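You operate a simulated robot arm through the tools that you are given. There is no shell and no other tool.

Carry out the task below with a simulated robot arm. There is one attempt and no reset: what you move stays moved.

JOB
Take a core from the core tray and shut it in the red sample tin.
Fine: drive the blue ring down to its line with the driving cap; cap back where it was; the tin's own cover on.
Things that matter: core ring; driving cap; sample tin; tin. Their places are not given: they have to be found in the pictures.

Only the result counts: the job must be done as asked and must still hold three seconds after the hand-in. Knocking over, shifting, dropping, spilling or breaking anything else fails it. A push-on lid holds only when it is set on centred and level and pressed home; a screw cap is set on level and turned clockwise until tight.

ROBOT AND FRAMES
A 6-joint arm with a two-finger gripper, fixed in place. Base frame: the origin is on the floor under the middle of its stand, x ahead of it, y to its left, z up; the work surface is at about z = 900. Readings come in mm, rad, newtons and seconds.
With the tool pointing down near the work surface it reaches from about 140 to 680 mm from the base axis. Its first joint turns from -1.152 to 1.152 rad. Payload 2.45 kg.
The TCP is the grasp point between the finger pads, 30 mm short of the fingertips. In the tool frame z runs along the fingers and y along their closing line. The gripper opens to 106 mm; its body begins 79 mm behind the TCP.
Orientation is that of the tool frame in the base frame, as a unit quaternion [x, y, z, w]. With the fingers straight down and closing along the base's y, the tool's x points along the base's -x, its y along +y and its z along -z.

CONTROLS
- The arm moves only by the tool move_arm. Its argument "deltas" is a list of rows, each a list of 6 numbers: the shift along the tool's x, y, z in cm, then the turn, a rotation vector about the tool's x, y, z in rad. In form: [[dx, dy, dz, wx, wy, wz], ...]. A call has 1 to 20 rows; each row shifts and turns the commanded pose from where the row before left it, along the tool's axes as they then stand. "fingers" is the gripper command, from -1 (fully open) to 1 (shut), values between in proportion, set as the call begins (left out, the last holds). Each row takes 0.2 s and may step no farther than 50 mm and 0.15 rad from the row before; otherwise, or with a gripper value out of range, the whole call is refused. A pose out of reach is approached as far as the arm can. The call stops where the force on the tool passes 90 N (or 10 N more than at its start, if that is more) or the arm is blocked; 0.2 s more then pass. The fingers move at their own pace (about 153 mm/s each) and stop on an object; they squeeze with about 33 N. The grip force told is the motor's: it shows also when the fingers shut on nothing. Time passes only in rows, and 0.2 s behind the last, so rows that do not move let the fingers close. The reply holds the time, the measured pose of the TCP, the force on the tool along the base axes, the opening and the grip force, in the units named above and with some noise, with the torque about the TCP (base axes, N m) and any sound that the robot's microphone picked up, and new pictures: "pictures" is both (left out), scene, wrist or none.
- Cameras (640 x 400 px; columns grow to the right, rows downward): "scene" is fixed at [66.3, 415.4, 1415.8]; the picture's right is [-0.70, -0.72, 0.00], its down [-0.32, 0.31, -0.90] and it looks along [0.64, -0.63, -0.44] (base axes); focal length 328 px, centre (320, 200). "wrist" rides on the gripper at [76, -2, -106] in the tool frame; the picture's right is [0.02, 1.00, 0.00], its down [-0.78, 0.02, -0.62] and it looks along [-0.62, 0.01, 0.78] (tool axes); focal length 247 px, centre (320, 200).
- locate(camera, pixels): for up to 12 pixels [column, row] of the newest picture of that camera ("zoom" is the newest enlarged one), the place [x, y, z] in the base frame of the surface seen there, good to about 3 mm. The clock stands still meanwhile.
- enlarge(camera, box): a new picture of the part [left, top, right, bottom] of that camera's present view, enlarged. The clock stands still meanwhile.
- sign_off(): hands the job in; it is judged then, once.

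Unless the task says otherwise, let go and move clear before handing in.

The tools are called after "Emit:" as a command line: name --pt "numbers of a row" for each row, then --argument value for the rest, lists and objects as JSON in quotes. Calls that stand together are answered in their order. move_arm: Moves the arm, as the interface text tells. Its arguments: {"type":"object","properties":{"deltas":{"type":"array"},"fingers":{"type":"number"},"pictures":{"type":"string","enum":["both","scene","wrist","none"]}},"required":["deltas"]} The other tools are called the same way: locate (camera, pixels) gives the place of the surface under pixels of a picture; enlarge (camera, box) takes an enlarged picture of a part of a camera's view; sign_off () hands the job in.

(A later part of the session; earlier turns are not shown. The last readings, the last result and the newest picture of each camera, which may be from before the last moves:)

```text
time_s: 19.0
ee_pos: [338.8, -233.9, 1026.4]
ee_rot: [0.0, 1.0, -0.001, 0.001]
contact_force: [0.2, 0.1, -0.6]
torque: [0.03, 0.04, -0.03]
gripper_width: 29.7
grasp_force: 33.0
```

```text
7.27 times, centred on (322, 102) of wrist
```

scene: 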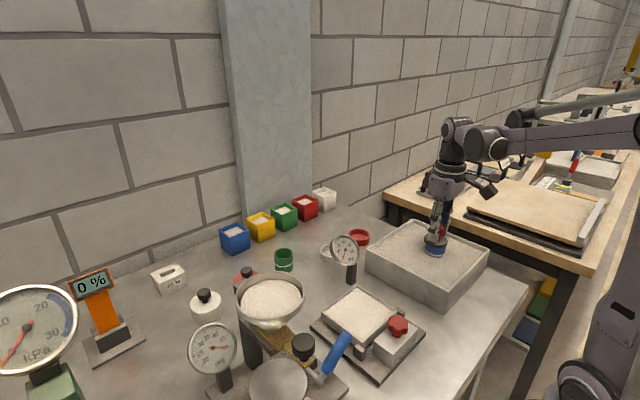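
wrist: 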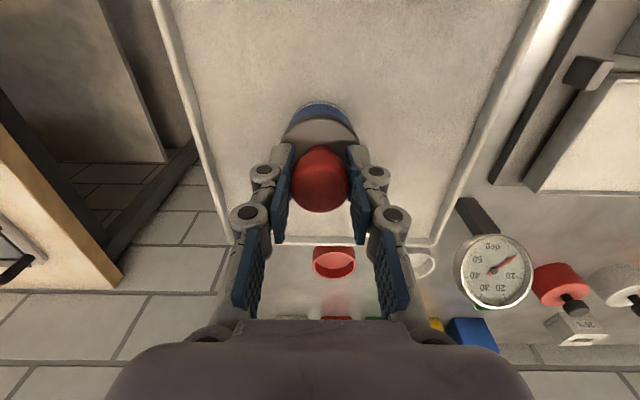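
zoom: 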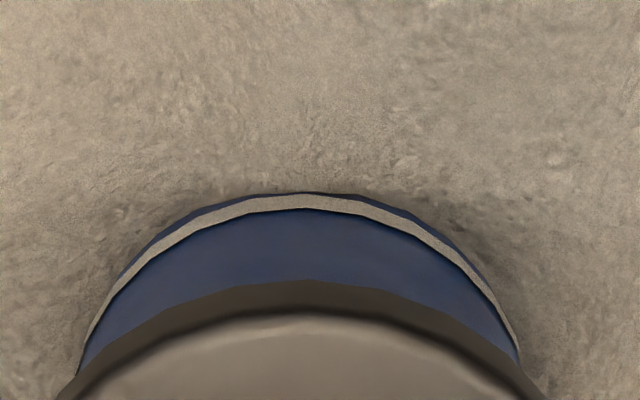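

The band centre moved 46 px over 8 mm (5.8 px/mm) and is now about 31 px, or 5.3 mm, above the sand line at row 308. I'll drive 4 mm and re-check.

Emit:
move_arm --pt "0 0 0.1 0 0 0" --pt "0 0 0.1 0 0 0" --pt "0 0 0.1 0 0 0" --pt "0 0 0.1 0 0 0" --pt "0 0 0 0 0 0" --fingers 1 --pictures "both"

Emit:
enlarge --camera "scene" --box '[418, 240, 454, 262]'

Emit:
enlarge --camera "wrist" --box '[285, 75, 360, 130]'

```text
time_s: 20.2
ee_pos: [338.5, -235.1, 1022.1]
ee_rot: [0.001, 1.0, -0.001, 0.001]
contact_force: [-0.4, -0.1, -1.1]
torque: [-0.02, 0.03, -0.01]
gripper_width: 29.7
grasp_force: 33.5
```

scene: 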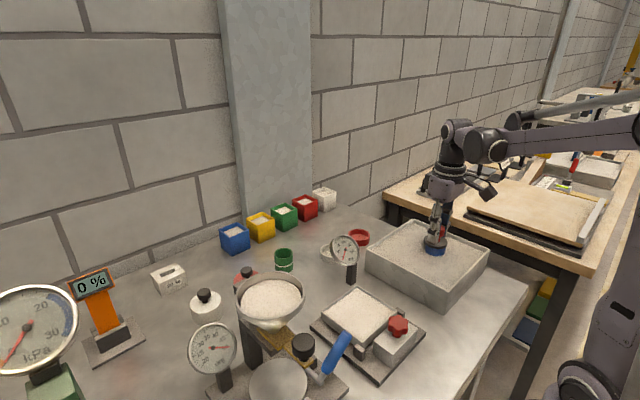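
wrist: 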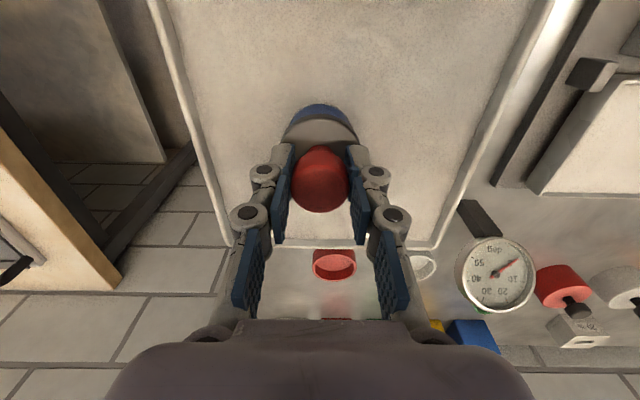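

```text
16.00 times, centred on (436, 251) of scene
```

zoom: 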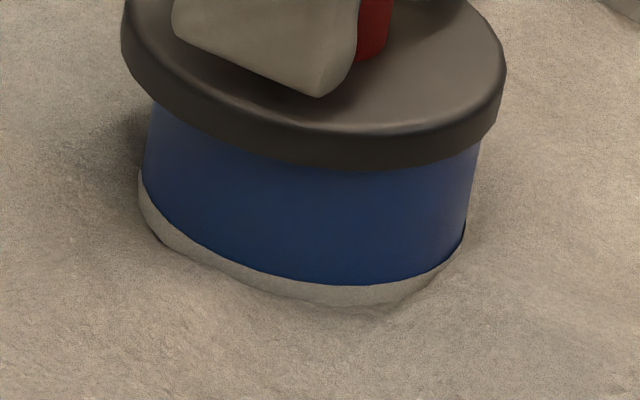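

```text
7.27 times, centred on (322, 102) of wrist
```

zoom: 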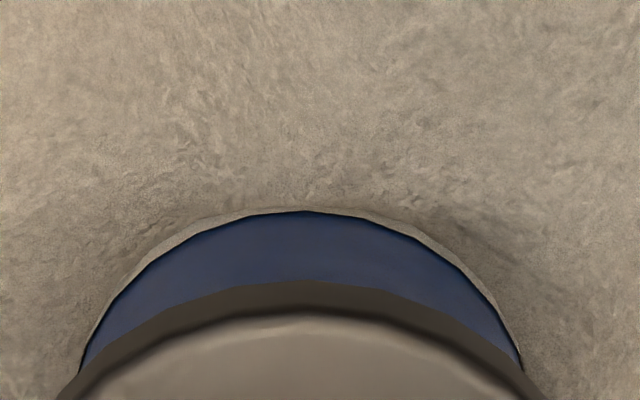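

The band's upper edge is at row 286 and its lower edge is just meeting the sand at about row 308. The line's centre is therefore about 1.8 mm above the sand, so I'll drive 1.8 mm more.

Emit:
move_arm --pt "0 0 0.09 0 0 0" --pt "0 0 0.09 0 0 0" --pt "0 0 0 0 0 0" --pt "0 0 0 0 0 0" --fingers 1 --pictures "both"

Emit:
enlarge --camera "scene" --box '[418, 240, 454, 262]'

Emit:
enlarge --camera "wrist" --box '[285, 75, 360, 130]'

```text
time_s: 21.2
ee_pos: [339.5, -235.8, 1020.1]
ee_rot: [0.001, 1.0, 0.0, 0.001]
contact_force: [0.3, 0.5, 6.3]
torque: [0.01, -0.03, 0.01]
gripper_width: 30.0
grasp_force: 33.5
```

scene: 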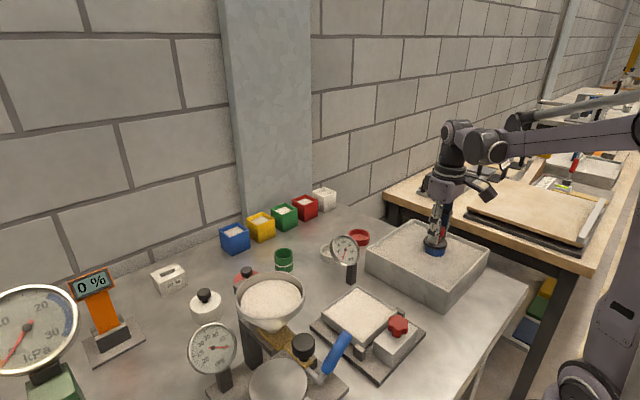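
wrist: 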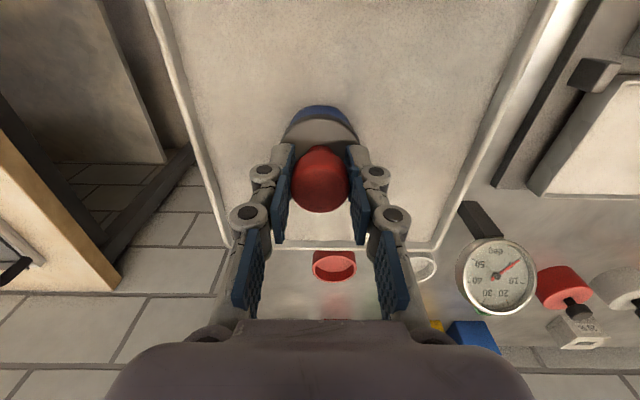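

```text
16.00 times, centred on (436, 251) of scene
```

zoom: 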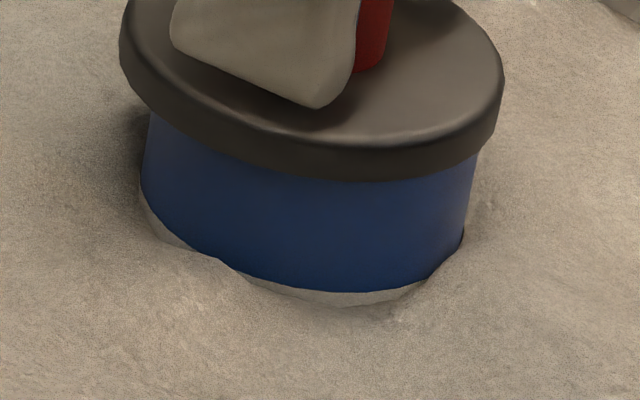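

```text
7.27 times, centred on (322, 102) of wrist
```

zoom: 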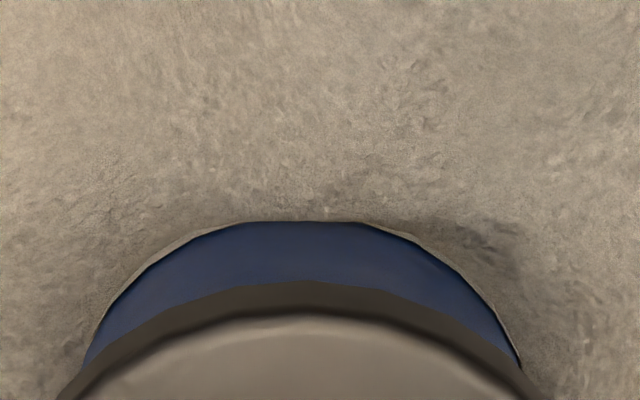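

The force rose to 6.3 N and about half the band (rows 293–305) is still showing, so the line centre is about at sand level. I'll press 0.4 mm more to see whether it has reached a firm stop.

Emit:
move_arm --pt "0 0 0.04 0 0 0" --pt "0 0 0 0 0 0" --pt "0 0 0 0 0 0" --fingers 1 --pictures "both"

Emit:
enlarge --camera "scene" --box '[418, 240, 454, 262]'

```text
time_s: 22.0
ee_pos: [338.7, -234.2, 1019.7]
ee_rot: [0.0, 1.0, 0.0, 0.002]
contact_force: [0.9, 0.6, 11.3]
torque: [0.06, -0.03, 0.03]
gripper_width: 30.2
grasp_force: 33.0
```

scene: 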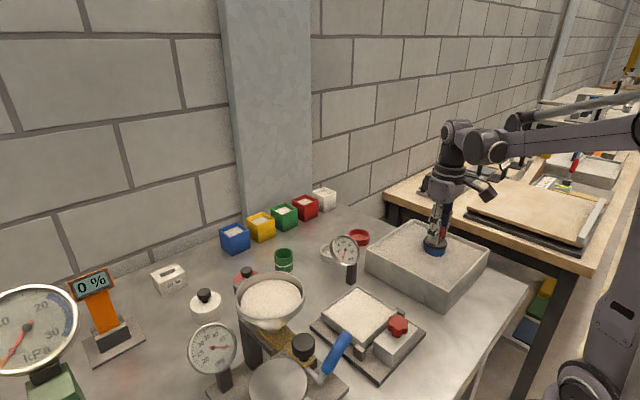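
wrist: 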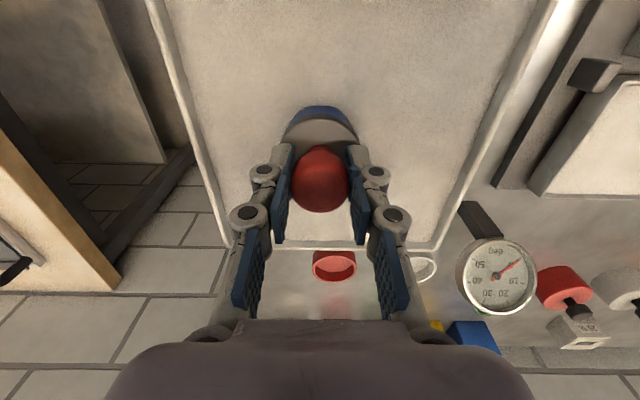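

```text
16.00 times, centred on (436, 251) of scene
```

zoom: 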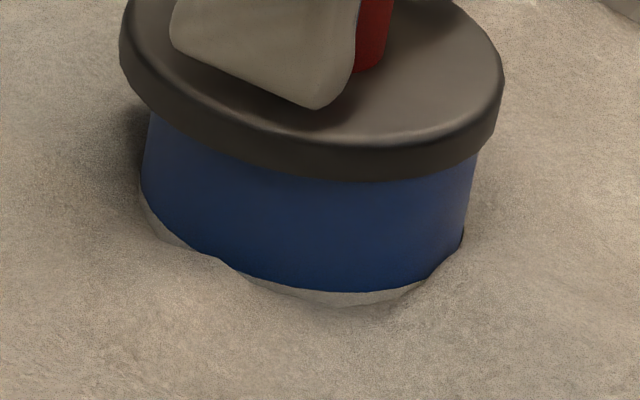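

The band didn't move and the force only rose (11 N), so the ring is at a firm stop with its line at the sand surface. I'll lift the cap straight off.

Emit:
move_arm --pt "0 0 -0.1 0 0 0" --pt "0 0 -0.2 0 0 0" --pt "0 0 -0.5 0 0 0" --pt "0 0 -0.7 0 0 0" --pt "0 0 -1.5 0 0 0" --pt "0 0 -4.0 0 0 0" --pt "0 0 0 0 0 0" --fingers 1 --pictures "both"

Emit:
enlarge --camera "scene" --box '[414, 230, 460, 265]'

Emit:
enlarge --camera "scene" --box '[400, 170, 480, 270]'

```text
time_s: 23.6
ee_pos: [339.0, -234.1, 1089.8]
ee_rot: [0.0, 1.0, -0.001, 0.001]
contact_force: [0.1, -0.1, -0.7]
torque: [0.01, 0.03, 0.01]
gripper_width: 29.8
grasp_force: 33.5
```

scene: 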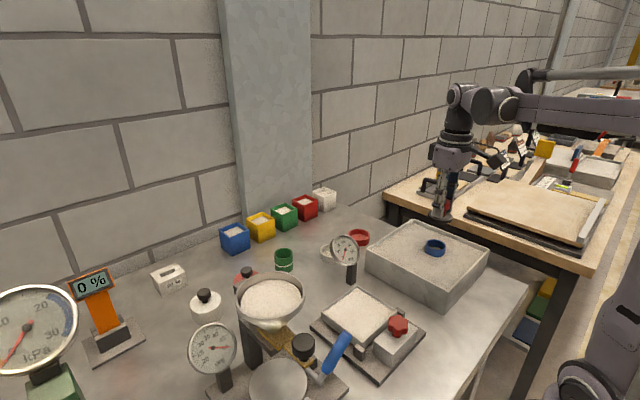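
wrist: 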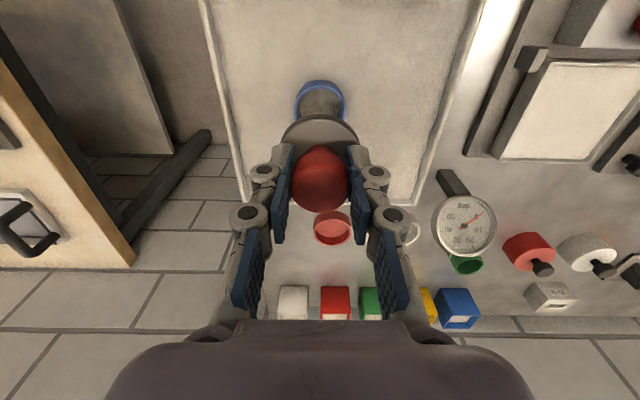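

```text
11.43 times, centred on (437, 248) of scene
```

zoom: 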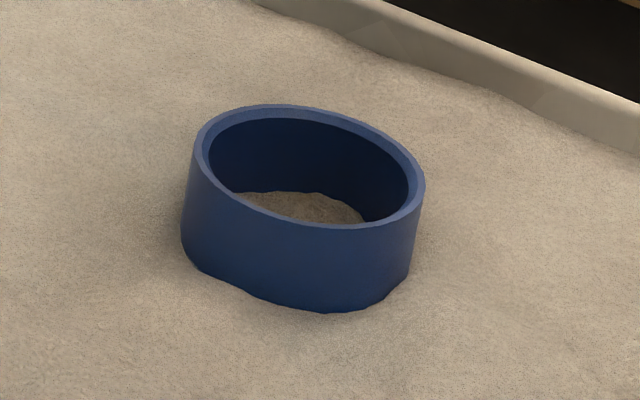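

```text
4.00 times, centred on (440, 220) of scene
```

zoom: 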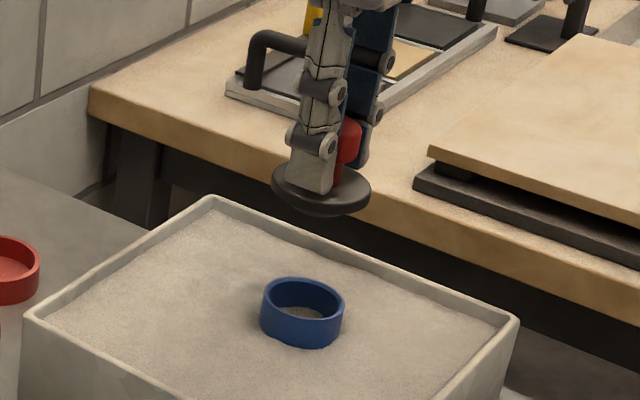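

The ring is free standing now, driven into the sand. I'll zoom in to check the line again.

Emit:
enlarge --camera "scene" --box '[418, 240, 454, 262]'

Emit:
enlarge --camera "wrist" --box '[285, 65, 360, 130]'

Emit:
locate --camera "scene" --pixels '[[436, 251.5], [434.5, 255], [427, 246], [445, 250], [436, 240], [430, 258], [440, 260], [436, 247]]'

```text
16.00 times, centred on (436, 251) of scene
```

zoom: 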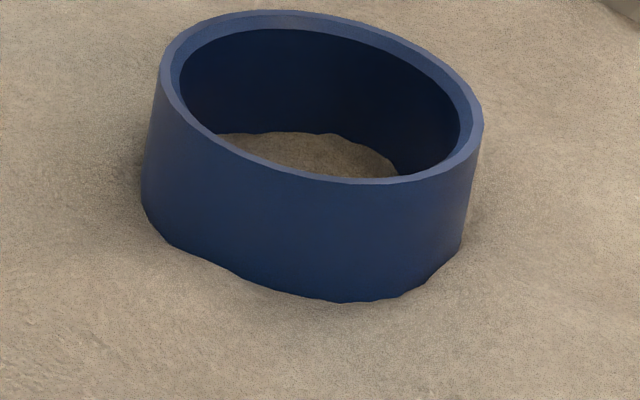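

```text
6.15 times, centred on (322, 98) of wrist
```

zoom: 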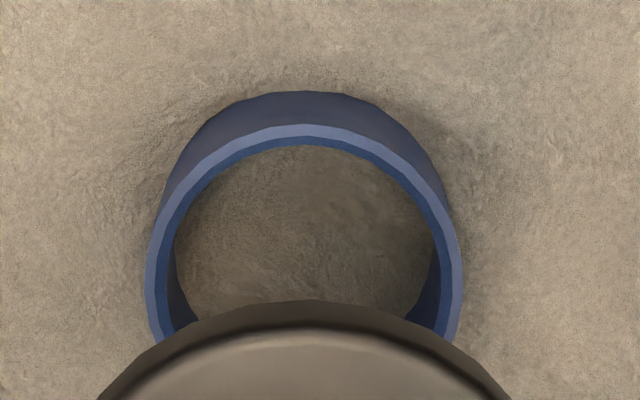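

```text
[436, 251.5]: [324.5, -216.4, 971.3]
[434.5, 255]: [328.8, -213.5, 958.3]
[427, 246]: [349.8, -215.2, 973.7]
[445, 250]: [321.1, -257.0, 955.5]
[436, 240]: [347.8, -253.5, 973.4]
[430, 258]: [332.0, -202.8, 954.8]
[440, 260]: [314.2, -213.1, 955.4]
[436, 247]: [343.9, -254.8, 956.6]
```

The ring has been driven about 20 mm and is standing upright with its line at the sand. Now I'll return the cap to its original spot, which is the exact reverse of the carry-over shift.

Emit:
move_arm --pt "-4.182 -1.42 0 0 0 0" --pt "-4.182 -1.42 0 0 0 0" --pt "-4.182 -1.42 0 0 0 0" --pt "-4.182 -1.42 0 0 0 0" --pt "-4.182 -1.42 0 0 0 0" --pt "0 0 0 0 0 0" --pt "0 0 4.0 0 0 0" --pt "0 0 4.0 0 0 0" --pt "0 0 4.0 0 0 0" --pt "0 0 0 0 0 0" --fingers 1 --pictures "both"

Emit:
enlarge --camera "scene" --box '[340, 160, 420, 250]'

```text
time_s: 25.8
ee_pos: [547.0, -305.6, 969.4]
ee_rot: [0.001, 1.0, 0.0, 0.001]
contact_force: [-0.2, -0.6, -0.8]
torque: [0.03, 0.0, -0.01]
gripper_width: 29.6
grasp_force: 32.8
```

scene: 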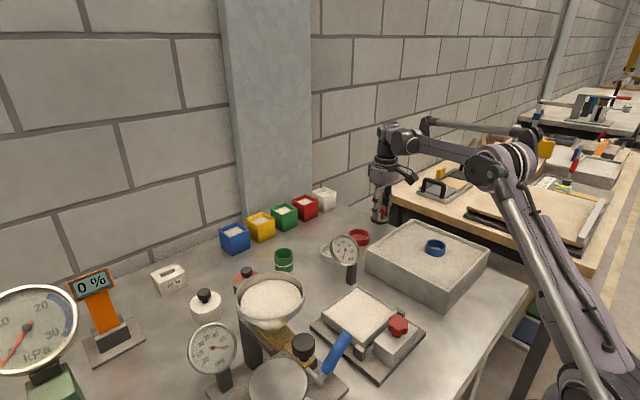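
wrist: 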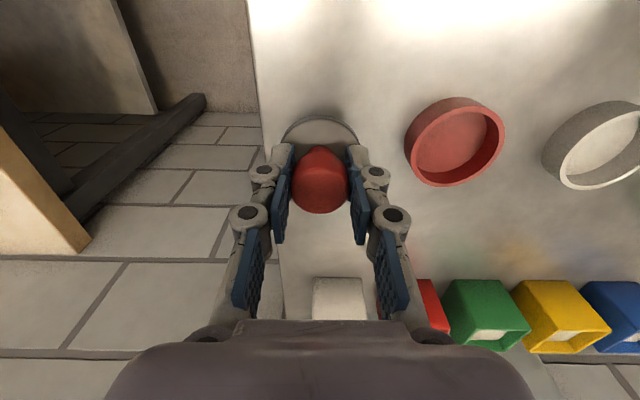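

```text
4.44 times, centred on (380, 205) of scene
```

zoom: 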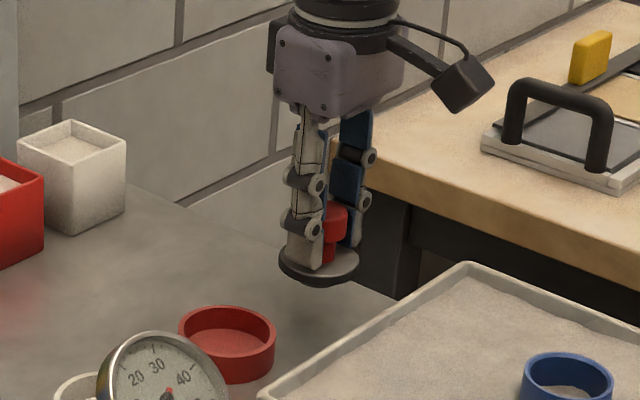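

The cap hangs above its original spot, about 19 mm up. I'll lower it gently until it touches down.

Emit:
move_arm --pt "0 0 0.8 0 0 0" --pt "0 0 0.6 0 0 0" --pt "0 0 0.3 0 0 0" --pt "0 0 0.1 0 0 0" --pt "0 0 0.1 0 0 0" --pt "0 0 0 0 0 0" --fingers 1 --pictures "scene"

Emit:
enlarge --camera "scene" --box '[340, 160, 420, 250]'

```text
time_s: 27.2
ee_pos: [546.8, -304.2, 950.5]
ee_rot: [0.001, 1.0, 0.001, 0.001]
contact_force: [0.3, 0.6, -0.8]
torque: [0.0, 0.0, 0.04]
gripper_width: 29.9
grasp_force: 32.9
```

scene: 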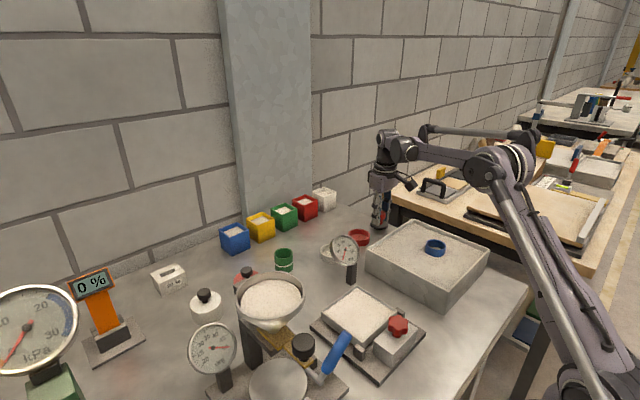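

```text
4.44 times, centred on (380, 205) of scene
```

zoom: 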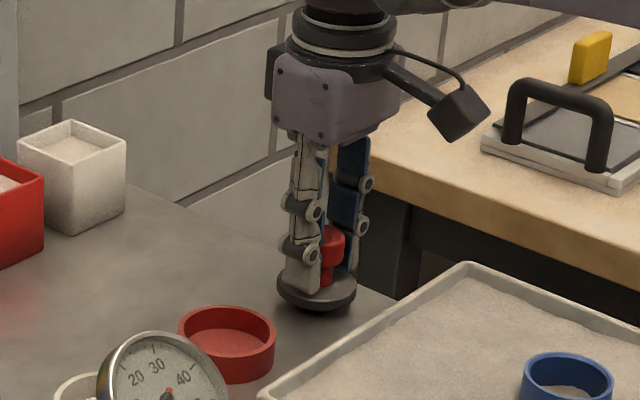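

Emit:
move_arm --pt "0 0 0.05 0 0 0" --pt "0 0 0.05 0 0 0" --pt "0 0 0.0 0 0 0" --fingers 1 --pictures "none"

```text
time_s: 28.0
ee_pos: [548.0, -305.1, 949.6]
ee_rot: [0.0, 1.0, 0.0, 0.001]
contact_force: [-0.6, -0.1, -0.1]
torque: [-0.02, -0.03, 0.0]
gripper_width: 29.8
grasp_force: 33.1
```

Emit:
move_arm --pt "0 0 0.05 0 0 0" --pt "0 0 0.05 0 0 0" --pt "0 0 0.0 0 0 0" --fingers 1 --pictures "none"

```text
time_s: 28.8
ee_pos: [548.1, -305.4, 950.1]
ee_rot: [-0.001, 1.0, -0.001, 0.001]
contact_force: [-0.8, -0.7, 6.2]
torque: [0.01, -0.03, 0.0]
gripper_width: 29.7
grasp_force: 32.8
```

There is 6.2 N of contact, so the cap is on the table. I'll open partially, keeping clear of the tin, and then rise.

Emit:
move_arm --pt "0 0 0 0 0 0" --pt "0 0 0 0 0 0" --pt "0 0 -0.5 0 0 0" --pt "0 0 -2.0 0 0 0" --pt "0 0 -4.0 0 0 0" --pt "0 0 -4.0 0 0 0" --pt "0 0 -3.0 0 0 0" --pt "0 0 0 0 0 0" --fingers -0.13 --pictures "both"

Emit:
enlarge --camera "scene" --box '[340, 160, 420, 250]'

Emit:
enlarge --camera "wrist" --box '[260, 20, 460, 150]'

```text
time_s: 30.6
ee_pos: [548.9, -305.8, 1083.2]
ee_rot: [0.0, 1.0, -0.001, 0.002]
contact_force: [0.1, -0.5, 0.1]
torque: [0.02, -0.01, 0.0]
gripper_width: 59.7
grasp_force: 0.1
```

scene: 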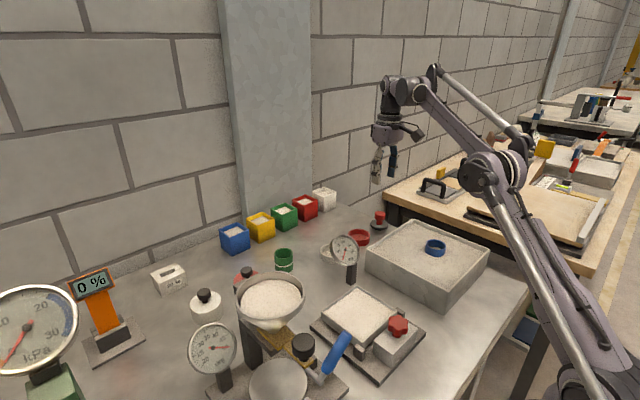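
wrist: 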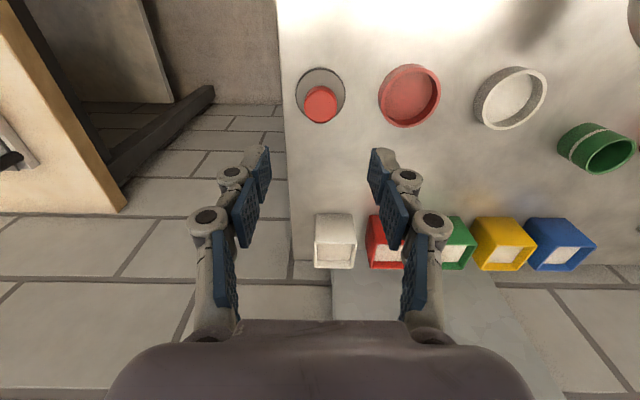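

```text
4.44 times, centred on (380, 205) of scene
```

zoom: 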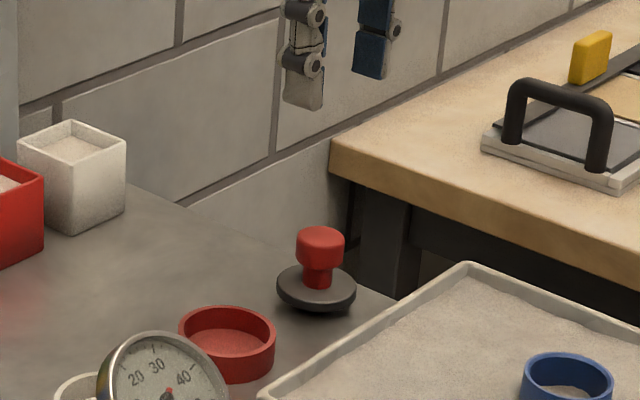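

```text
3.08 times, centred on (360, 85) of wrist
```

zoom: 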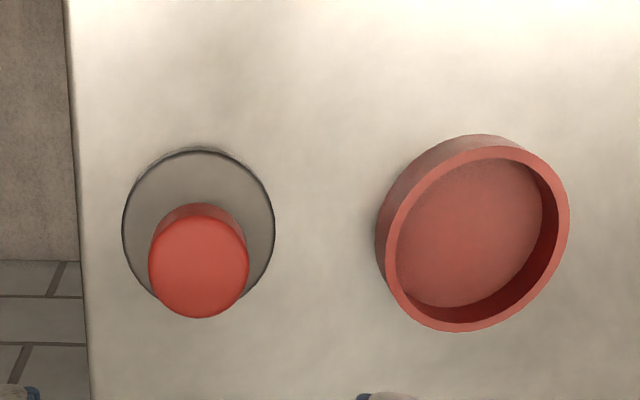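

The cap is back exactly where it was and undisturbed. While I'm here I'll move above the red tin to fix its centre precisely.

Emit:
move_arm --pt "-0.05 3.13 2.47 0 0 0" --pt "-0.05 3.13 2.47 0 0 0" --pt "-0.04 3.14 2.46 0 0 0" --pt "0 0 0 0 0 0" --pt "0 0 0 0 0 0" --fingers -1 --pictures "wrist"

Emit:
enlarge --camera "wrist" --box '[260, 70, 380, 170]'

Emit:
locate --camera "wrist" --pixels '[[284, 122], [357, 122], [320, 92], [320, 158], [320, 120], [300, 120], [340, 120]]'

```text
time_s: 31.8
ee_pos: [549.8, -211.0, 1009.2]
ee_rot: [0.0, 1.0, -0.001, 0.001]
contact_force: [0.6, -0.8, 0.0]
torque: [0.0, 0.02, 0.0]
gripper_width: 105.9
grasp_force: 0.0
```

wrist: 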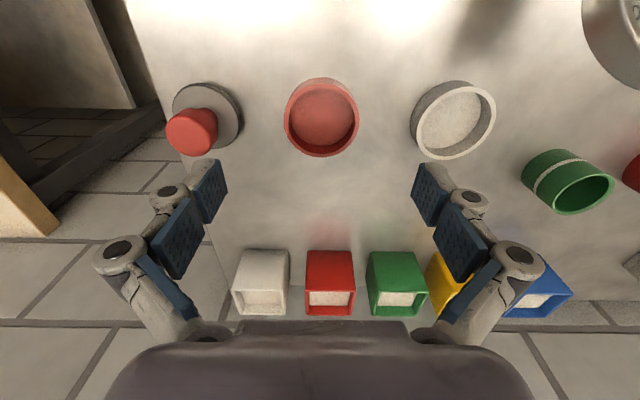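

```text
4.00 times, centred on (320, 120) of wrist
```

zoom: 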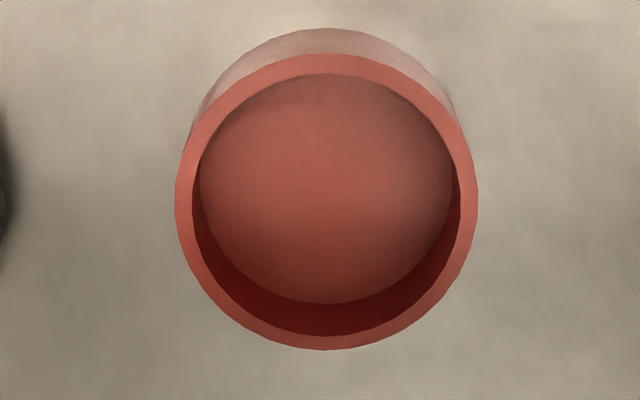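

```text
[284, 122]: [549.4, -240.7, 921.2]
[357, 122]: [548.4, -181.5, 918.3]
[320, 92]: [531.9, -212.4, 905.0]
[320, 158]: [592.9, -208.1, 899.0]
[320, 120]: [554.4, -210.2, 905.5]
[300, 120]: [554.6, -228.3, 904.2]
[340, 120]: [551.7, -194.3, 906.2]
```

The tin centre coincides with the TCP to within 0.5 mm: commanded (550.4,-211.5), ID≈54, rim at z≈920.5, floor at z≈905. Next I'll go back above the blue ring, stopping slightly high to check alignment.

Emit:
move_arm --pt "0 0 -4.0 0 0 0" --pt "0 0 -2.0 0 0 0" --pt "4.208 -0.464 0 0 0 0" --pt "4.208 -0.464 0 0 0 0" --pt "4.208 -0.464 0 0 0 0" --pt "4.208 -0.464 0 0 0 0" --pt "4.208 -0.464 0 0 0 0" --pt "0 0 2.0 0 0 0" --pt "0 0 0 0 0 0" --fingers -1 --pictures "both"

Emit:
enlarge --camera "wrist" --box '[270, 80, 370, 180]'

```text
time_s: 33.8
ee_pos: [337.0, -234.3, 1050.6]
ee_rot: [0.0, 1.0, -0.001, 0.001]
contact_force: [0.9, 0.1, 0.6]
torque: [-0.01, 0.01, 0.03]
gripper_width: 106.1
grasp_force: 0.1
```

scene: 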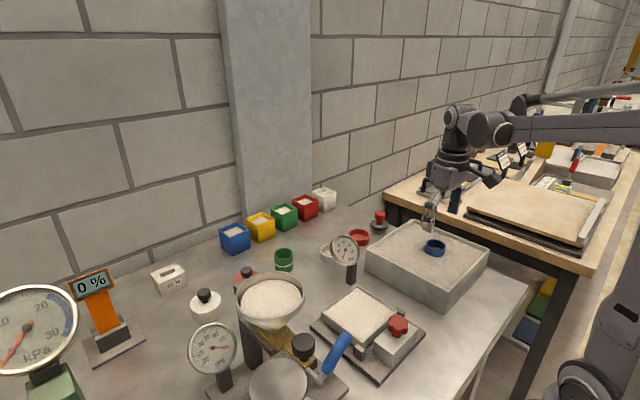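
wrist: 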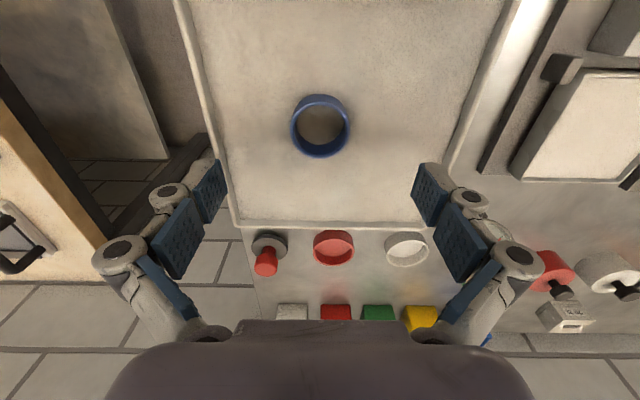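

```text
4.00 times, centred on (320, 130) of wrist
```

zoom: 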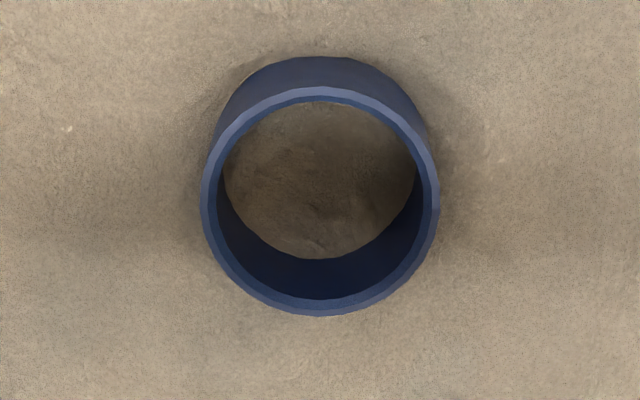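

The ring's centre is offset about (+0.6,-1.1) mm from the TCP. I'll correct that and descend to TCP z≈990, with the fingertips just above the sand and the fingers at about 75 mm.

Emit:
move_arm --pt "-0.06 -0.1 2.0 0 0 0" --pt "0 0 2.0 0 0 0" --pt "0 0 1.0 0 0 0" --pt "0 0 0.6 0 0 0" --pt "0 0 0.4 0 0 0" --pt "0 0 0 0 0 0" --fingers -0.41 --pictures "both"

Emit:
enlarge --camera "scene" --box '[405, 215, 465, 270]'

Emit:
enlarge --camera "wrist" --box '[240, 110, 400, 230]'

```text
time_s: 35.2
ee_pos: [338.8, -236.5, 989.9]
ee_rot: [0.0, 1.0, -0.002, 0.001]
contact_force: [1.0, 0.2, 1.0]
torque: [-0.05, 0.02, 0.03]
gripper_width: 74.9
grasp_force: 0.0
```

scene: 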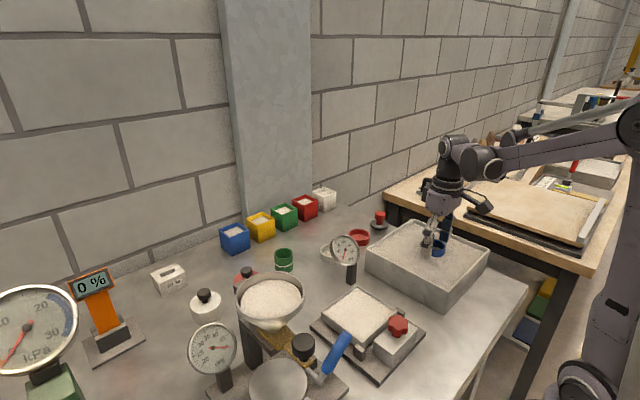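
wrist: 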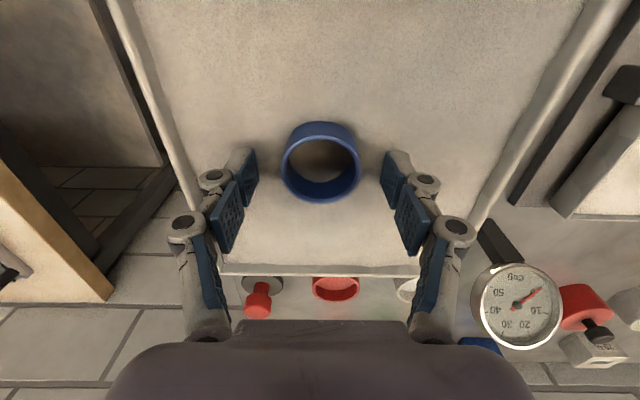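

```text
7.27 times, centred on (435, 242) of scene
```

zoom: 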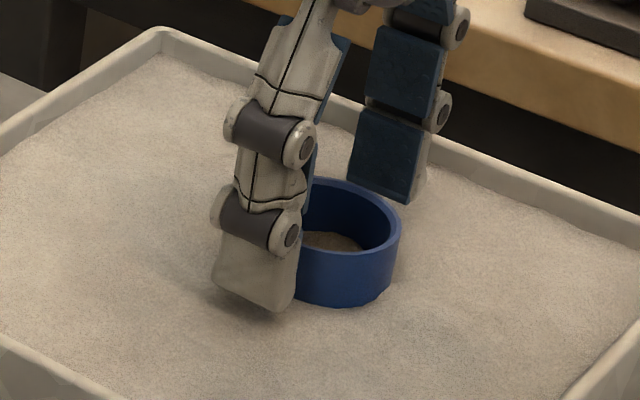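

```text
3.33 times, centred on (320, 170) of wrist
```

zoom: 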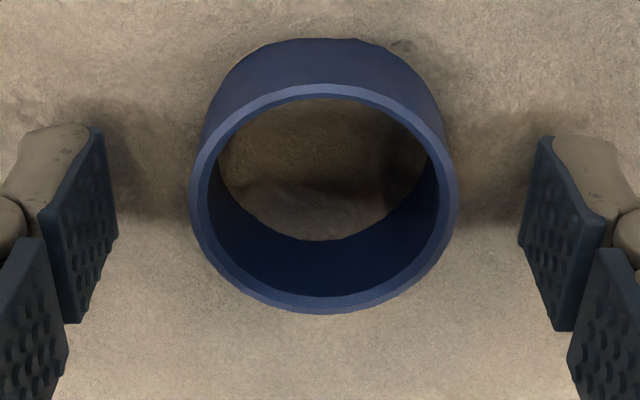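

The ring is centred between the pads to within about 0.6 mm and the tips are just above the sand. I'll close on it.

Emit:
move_arm --pt "0 0 0 0 0 0" --pt "0 0 0 0 0 0" --pt "0 0 0 0 0 0" --pt "0 0 0 0 0 0" --fingers 1 --pictures "both"

Emit:
enlarge --camera "wrist" --box '[240, 110, 400, 230]'

```text
time_s: 36.2
ee_pos: [339.5, -233.9, 989.9]
ee_rot: [0.0, 1.0, 0.0, 0.002]
contact_force: [-0.5, 0.5, -1.5]
torque: [0.03, -0.03, -0.01]
gripper_width: 47.2
grasp_force: 33.1
```

scene: 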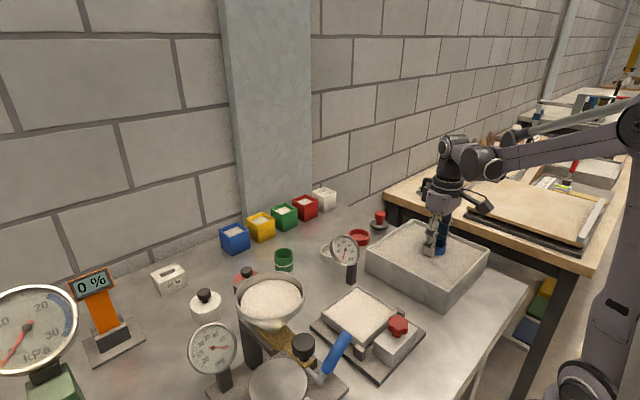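
wrist: 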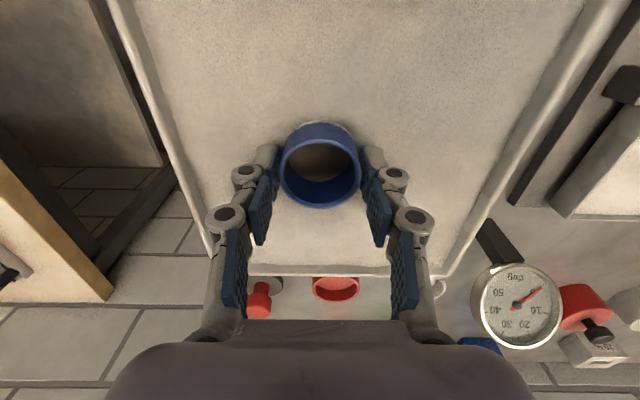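

```text
3.33 times, centred on (320, 170) of wrist
```

zoom: 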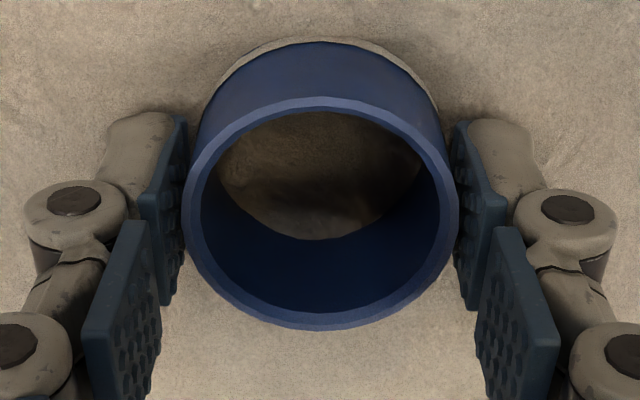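

The ring is gripped at 47 mm and 33 N, and the band is just showing. I'll lift slowly and straight up.

Emit:
move_arm --pt "0 0 -0.2 0 0 0" --pt "0 0 -0.3 0 0 0" --pt "0 0 -0.4 0 0 0" --pt "0 0 -0.5 0 0 0" --pt "0 0 -0.6 0 0 0" --pt "0 0 0 0 0 0" --fingers 1 --pictures "both"

Emit:
enlarge --camera "scene" --box '[405, 205, 465, 270]'

Emit:
enlarge --camera "wrist" --box '[240, 110, 400, 230]'

```text
time_s: 37.6
ee_pos: [340.4, -236.4, 1009.8]
ee_rot: [0.0, 1.0, -0.001, 0.001]
contact_force: [0.5, -0.1, 0.2]
torque: [0.03, 0.01, 0.03]
gripper_width: 46.9
grasp_force: 32.7
```

scene: 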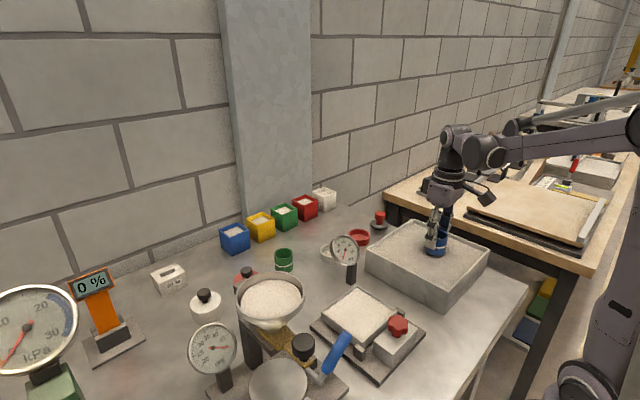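
wrist: 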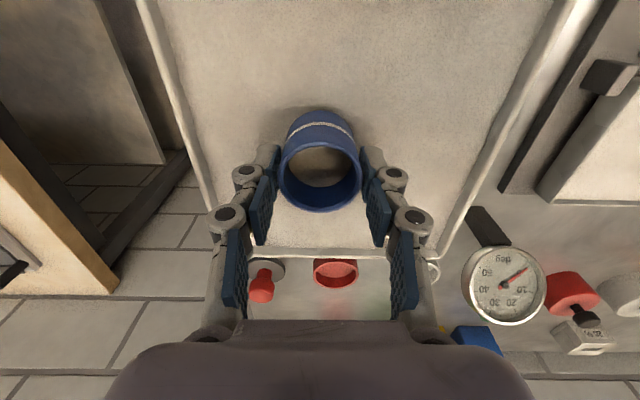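

```text
6.15 times, centred on (435, 238) of scene
```

zoom: 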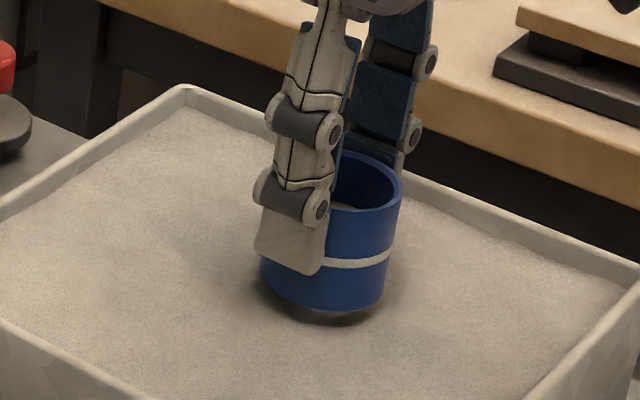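

```text
3.33 times, centred on (320, 170) of wrist
```

zoom: 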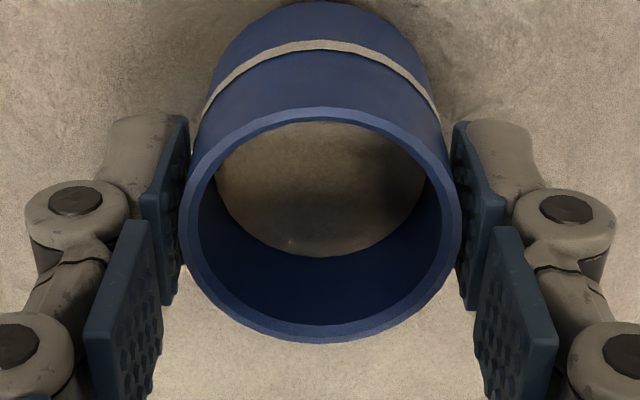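

The ring is out of the sand with the core inside, its surface about 23 mm below the rim at the line, and it is held level. I'll lift further, keeping it upright.

Emit:
move_arm --pt "0 0 -0.8 0 0 0" --pt "0 0 -1.2 0 0 0" --pt "0 0 -1.5 0 0 0" --pt "0 0 -1.5 0 0 0" --pt "0 0 0 0 0 0" --fingers 1 --pictures "both"

Emit:
enlarge --camera "scene" --box '[400, 180, 470, 270]'

Emit:
enlarge --camera "wrist" --box '[240, 110, 400, 230]'

```text
time_s: 38.8
ee_pos: [340.3, -235.4, 1060.8]
ee_rot: [0.0, 1.0, -0.001, 0.001]
contact_force: [-0.1, -0.2, -1.5]
torque: [0.03, 0.0, -0.02]
gripper_width: 46.7
grasp_force: 32.6
```

scene: 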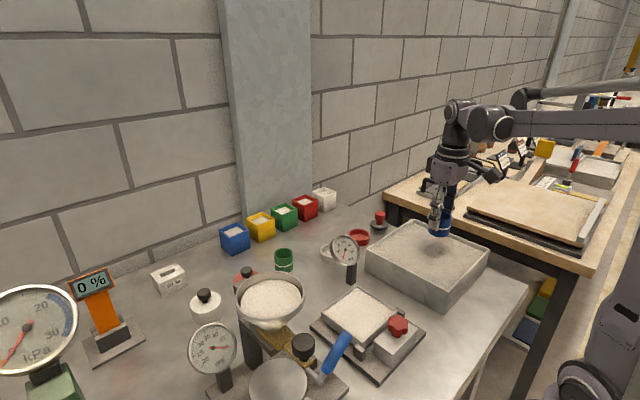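
wrist: 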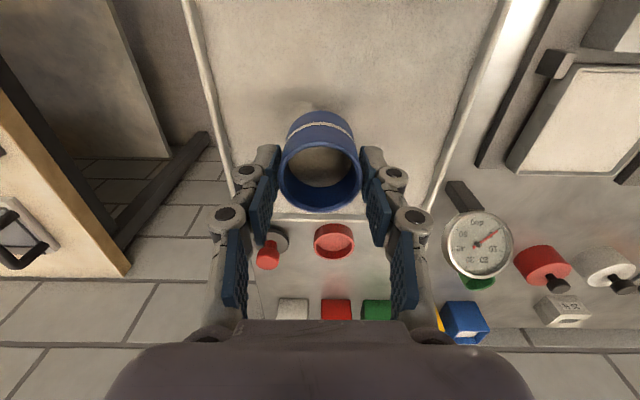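

```text
4.44 times, centred on (435, 225) of scene
```

zoom: 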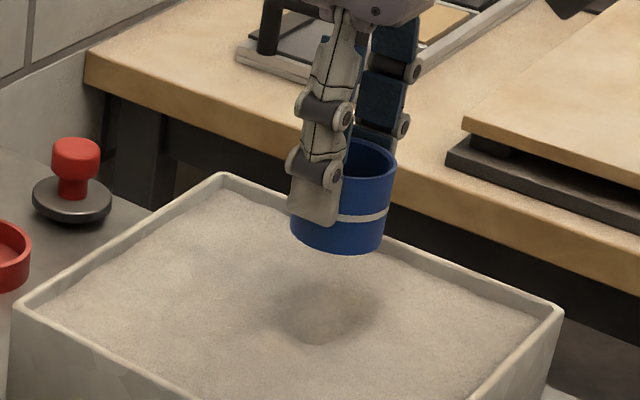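

```text
3.33 times, centred on (320, 170) of wrist
```

zoom: 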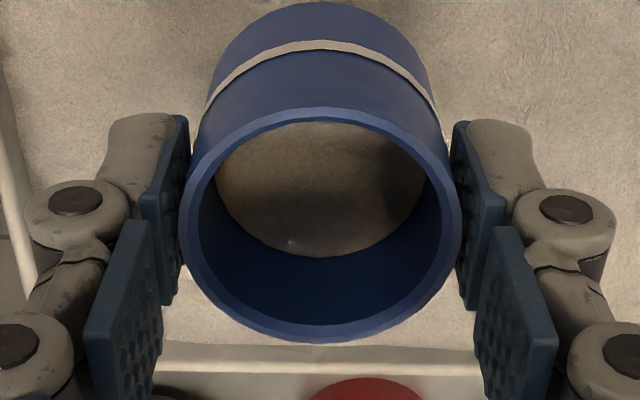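

The core is clearly carried: there is sand inside the ring and a hollow left in the tray. I'll carry it smoothly, level, to above the red tin.

Emit:
move_arm --pt "-1.2 0.138 0 0 0 0" --pt "-2.0 0.23 0 0 0 0" --pt "-2.8 0.322 0 0 0 0" --pt "-3.0 0.345 0 0 0 0" --pt "-3.0 0.345 0 0 0 0" --pt "-3.0 0.345 0 0 0 0" --pt "-2.8 0.322 0 0 0 0" --pt "-2.0 0.23 0 0 0 0" --pt "-1.25 0.143 0 0 0 0" --pt "0 0 0 0 0 0" --fingers 1 --pictures "both"

Emit:
enlarge --camera "scene" --box '[320, 160, 420, 260]'

Emit:
enlarge --camera "wrist" --box '[240, 60, 400, 230]'

```text
time_s: 41.0
ee_pos: [549.4, -212.1, 1060.3]
ee_rot: [-0.001, 1.0, 0.0, 0.0]
contact_force: [0.2, 0.4, -0.2]
torque: [-0.01, -0.02, -0.02]
gripper_width: 46.6
grasp_force: 33.1
```

scene: 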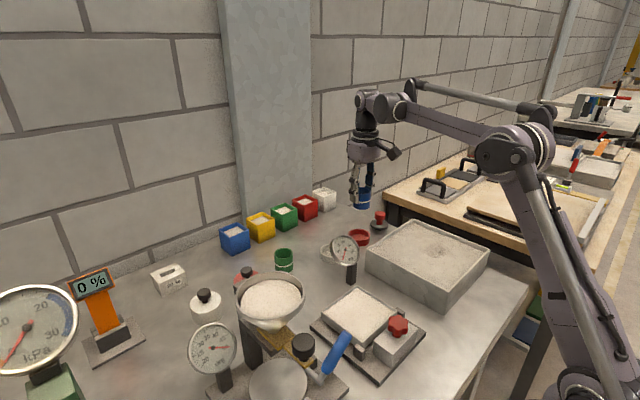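
wrist: 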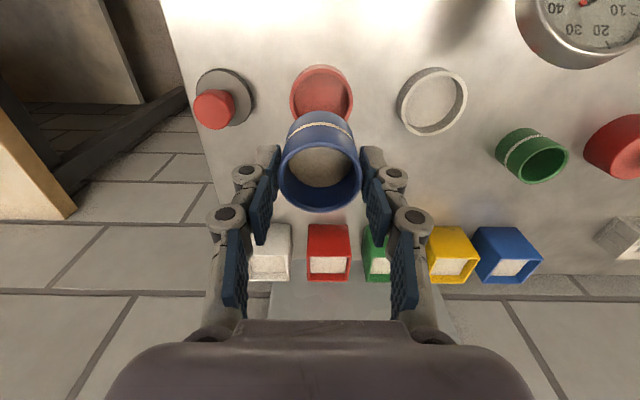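

```text
4.00 times, centred on (370, 210) of scene
```

zoom: 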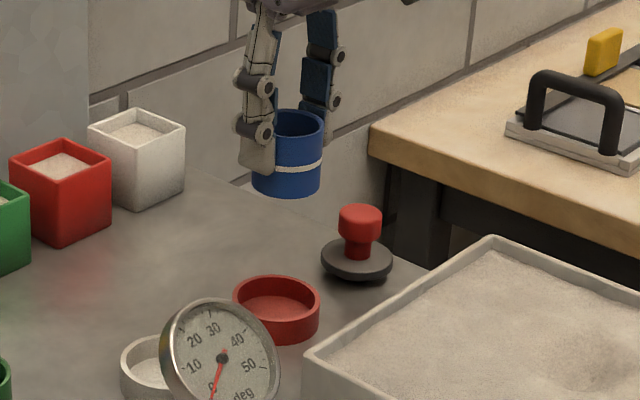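

```text
2.35 times, centred on (320, 145) of wrist
```

zoom: 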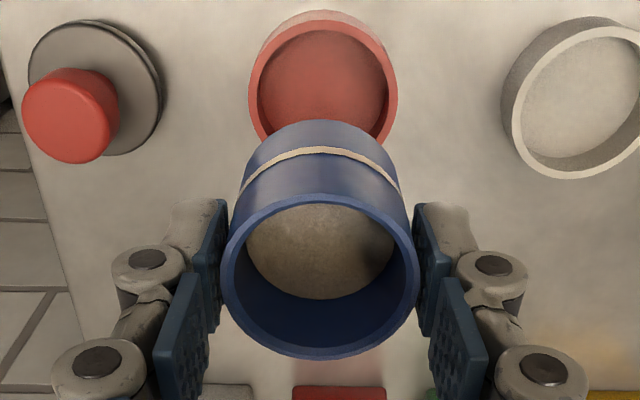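

The tin rim is centred about 1 mm ahead of the ring in x and aligned in y. I'll shift 0.8 mm and lower to just above the tin rim.

Emit:
move_arm --pt "-0.08 0 1.5 0 0 0" --pt "0 0 2.5 0 0 0" --pt "0 0 2.5 0 0 0" --pt "0 0 1.3 0 0 0" --pt "0 0 0 0 0 0" --pt "0 0 0 0 0 0" --fingers 1 --pictures "both"

Emit:
enlarge --camera "scene" --box '[330, 200, 390, 250]'

Emit:
enlarge --camera "wrist" --box '[240, 60, 400, 230]'

```text
time_s: 42.4
ee_pos: [550.3, -210.8, 981.2]
ee_rot: [0.0, 1.0, -0.001, 0.001]
contact_force: [-0.5, 0.1, -1.7]
torque: [-0.01, 0.0, 0.01]
gripper_width: 46.4
grasp_force: 33.2
```

scene: 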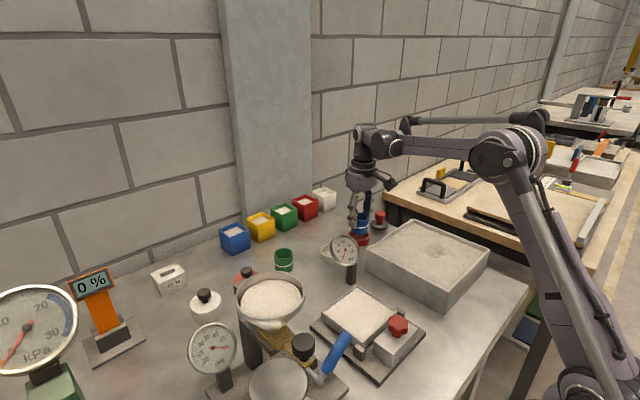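
wrist: 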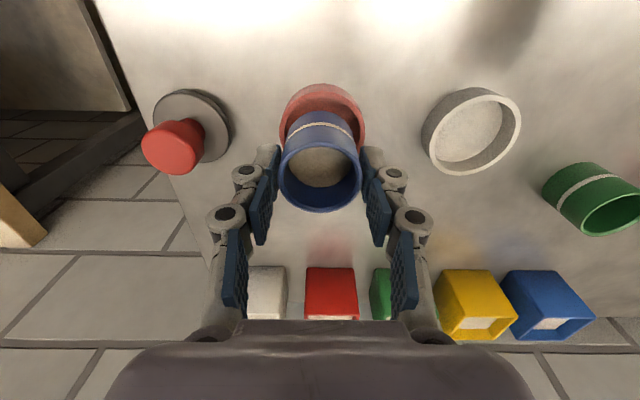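

```text
8.00 times, centred on (360, 225) of scene
```

zoom: 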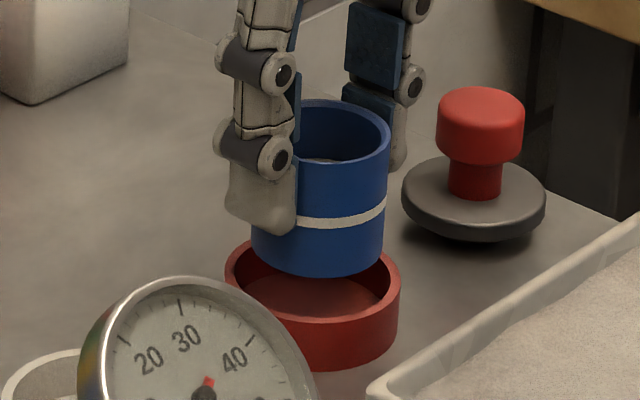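

```text
2.35 times, centred on (320, 145) of wrist
```

zoom: 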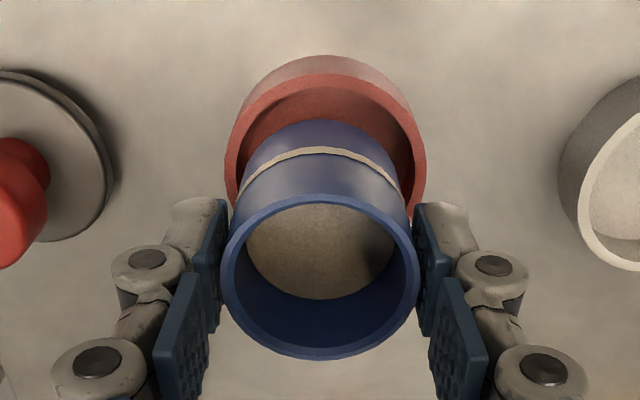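

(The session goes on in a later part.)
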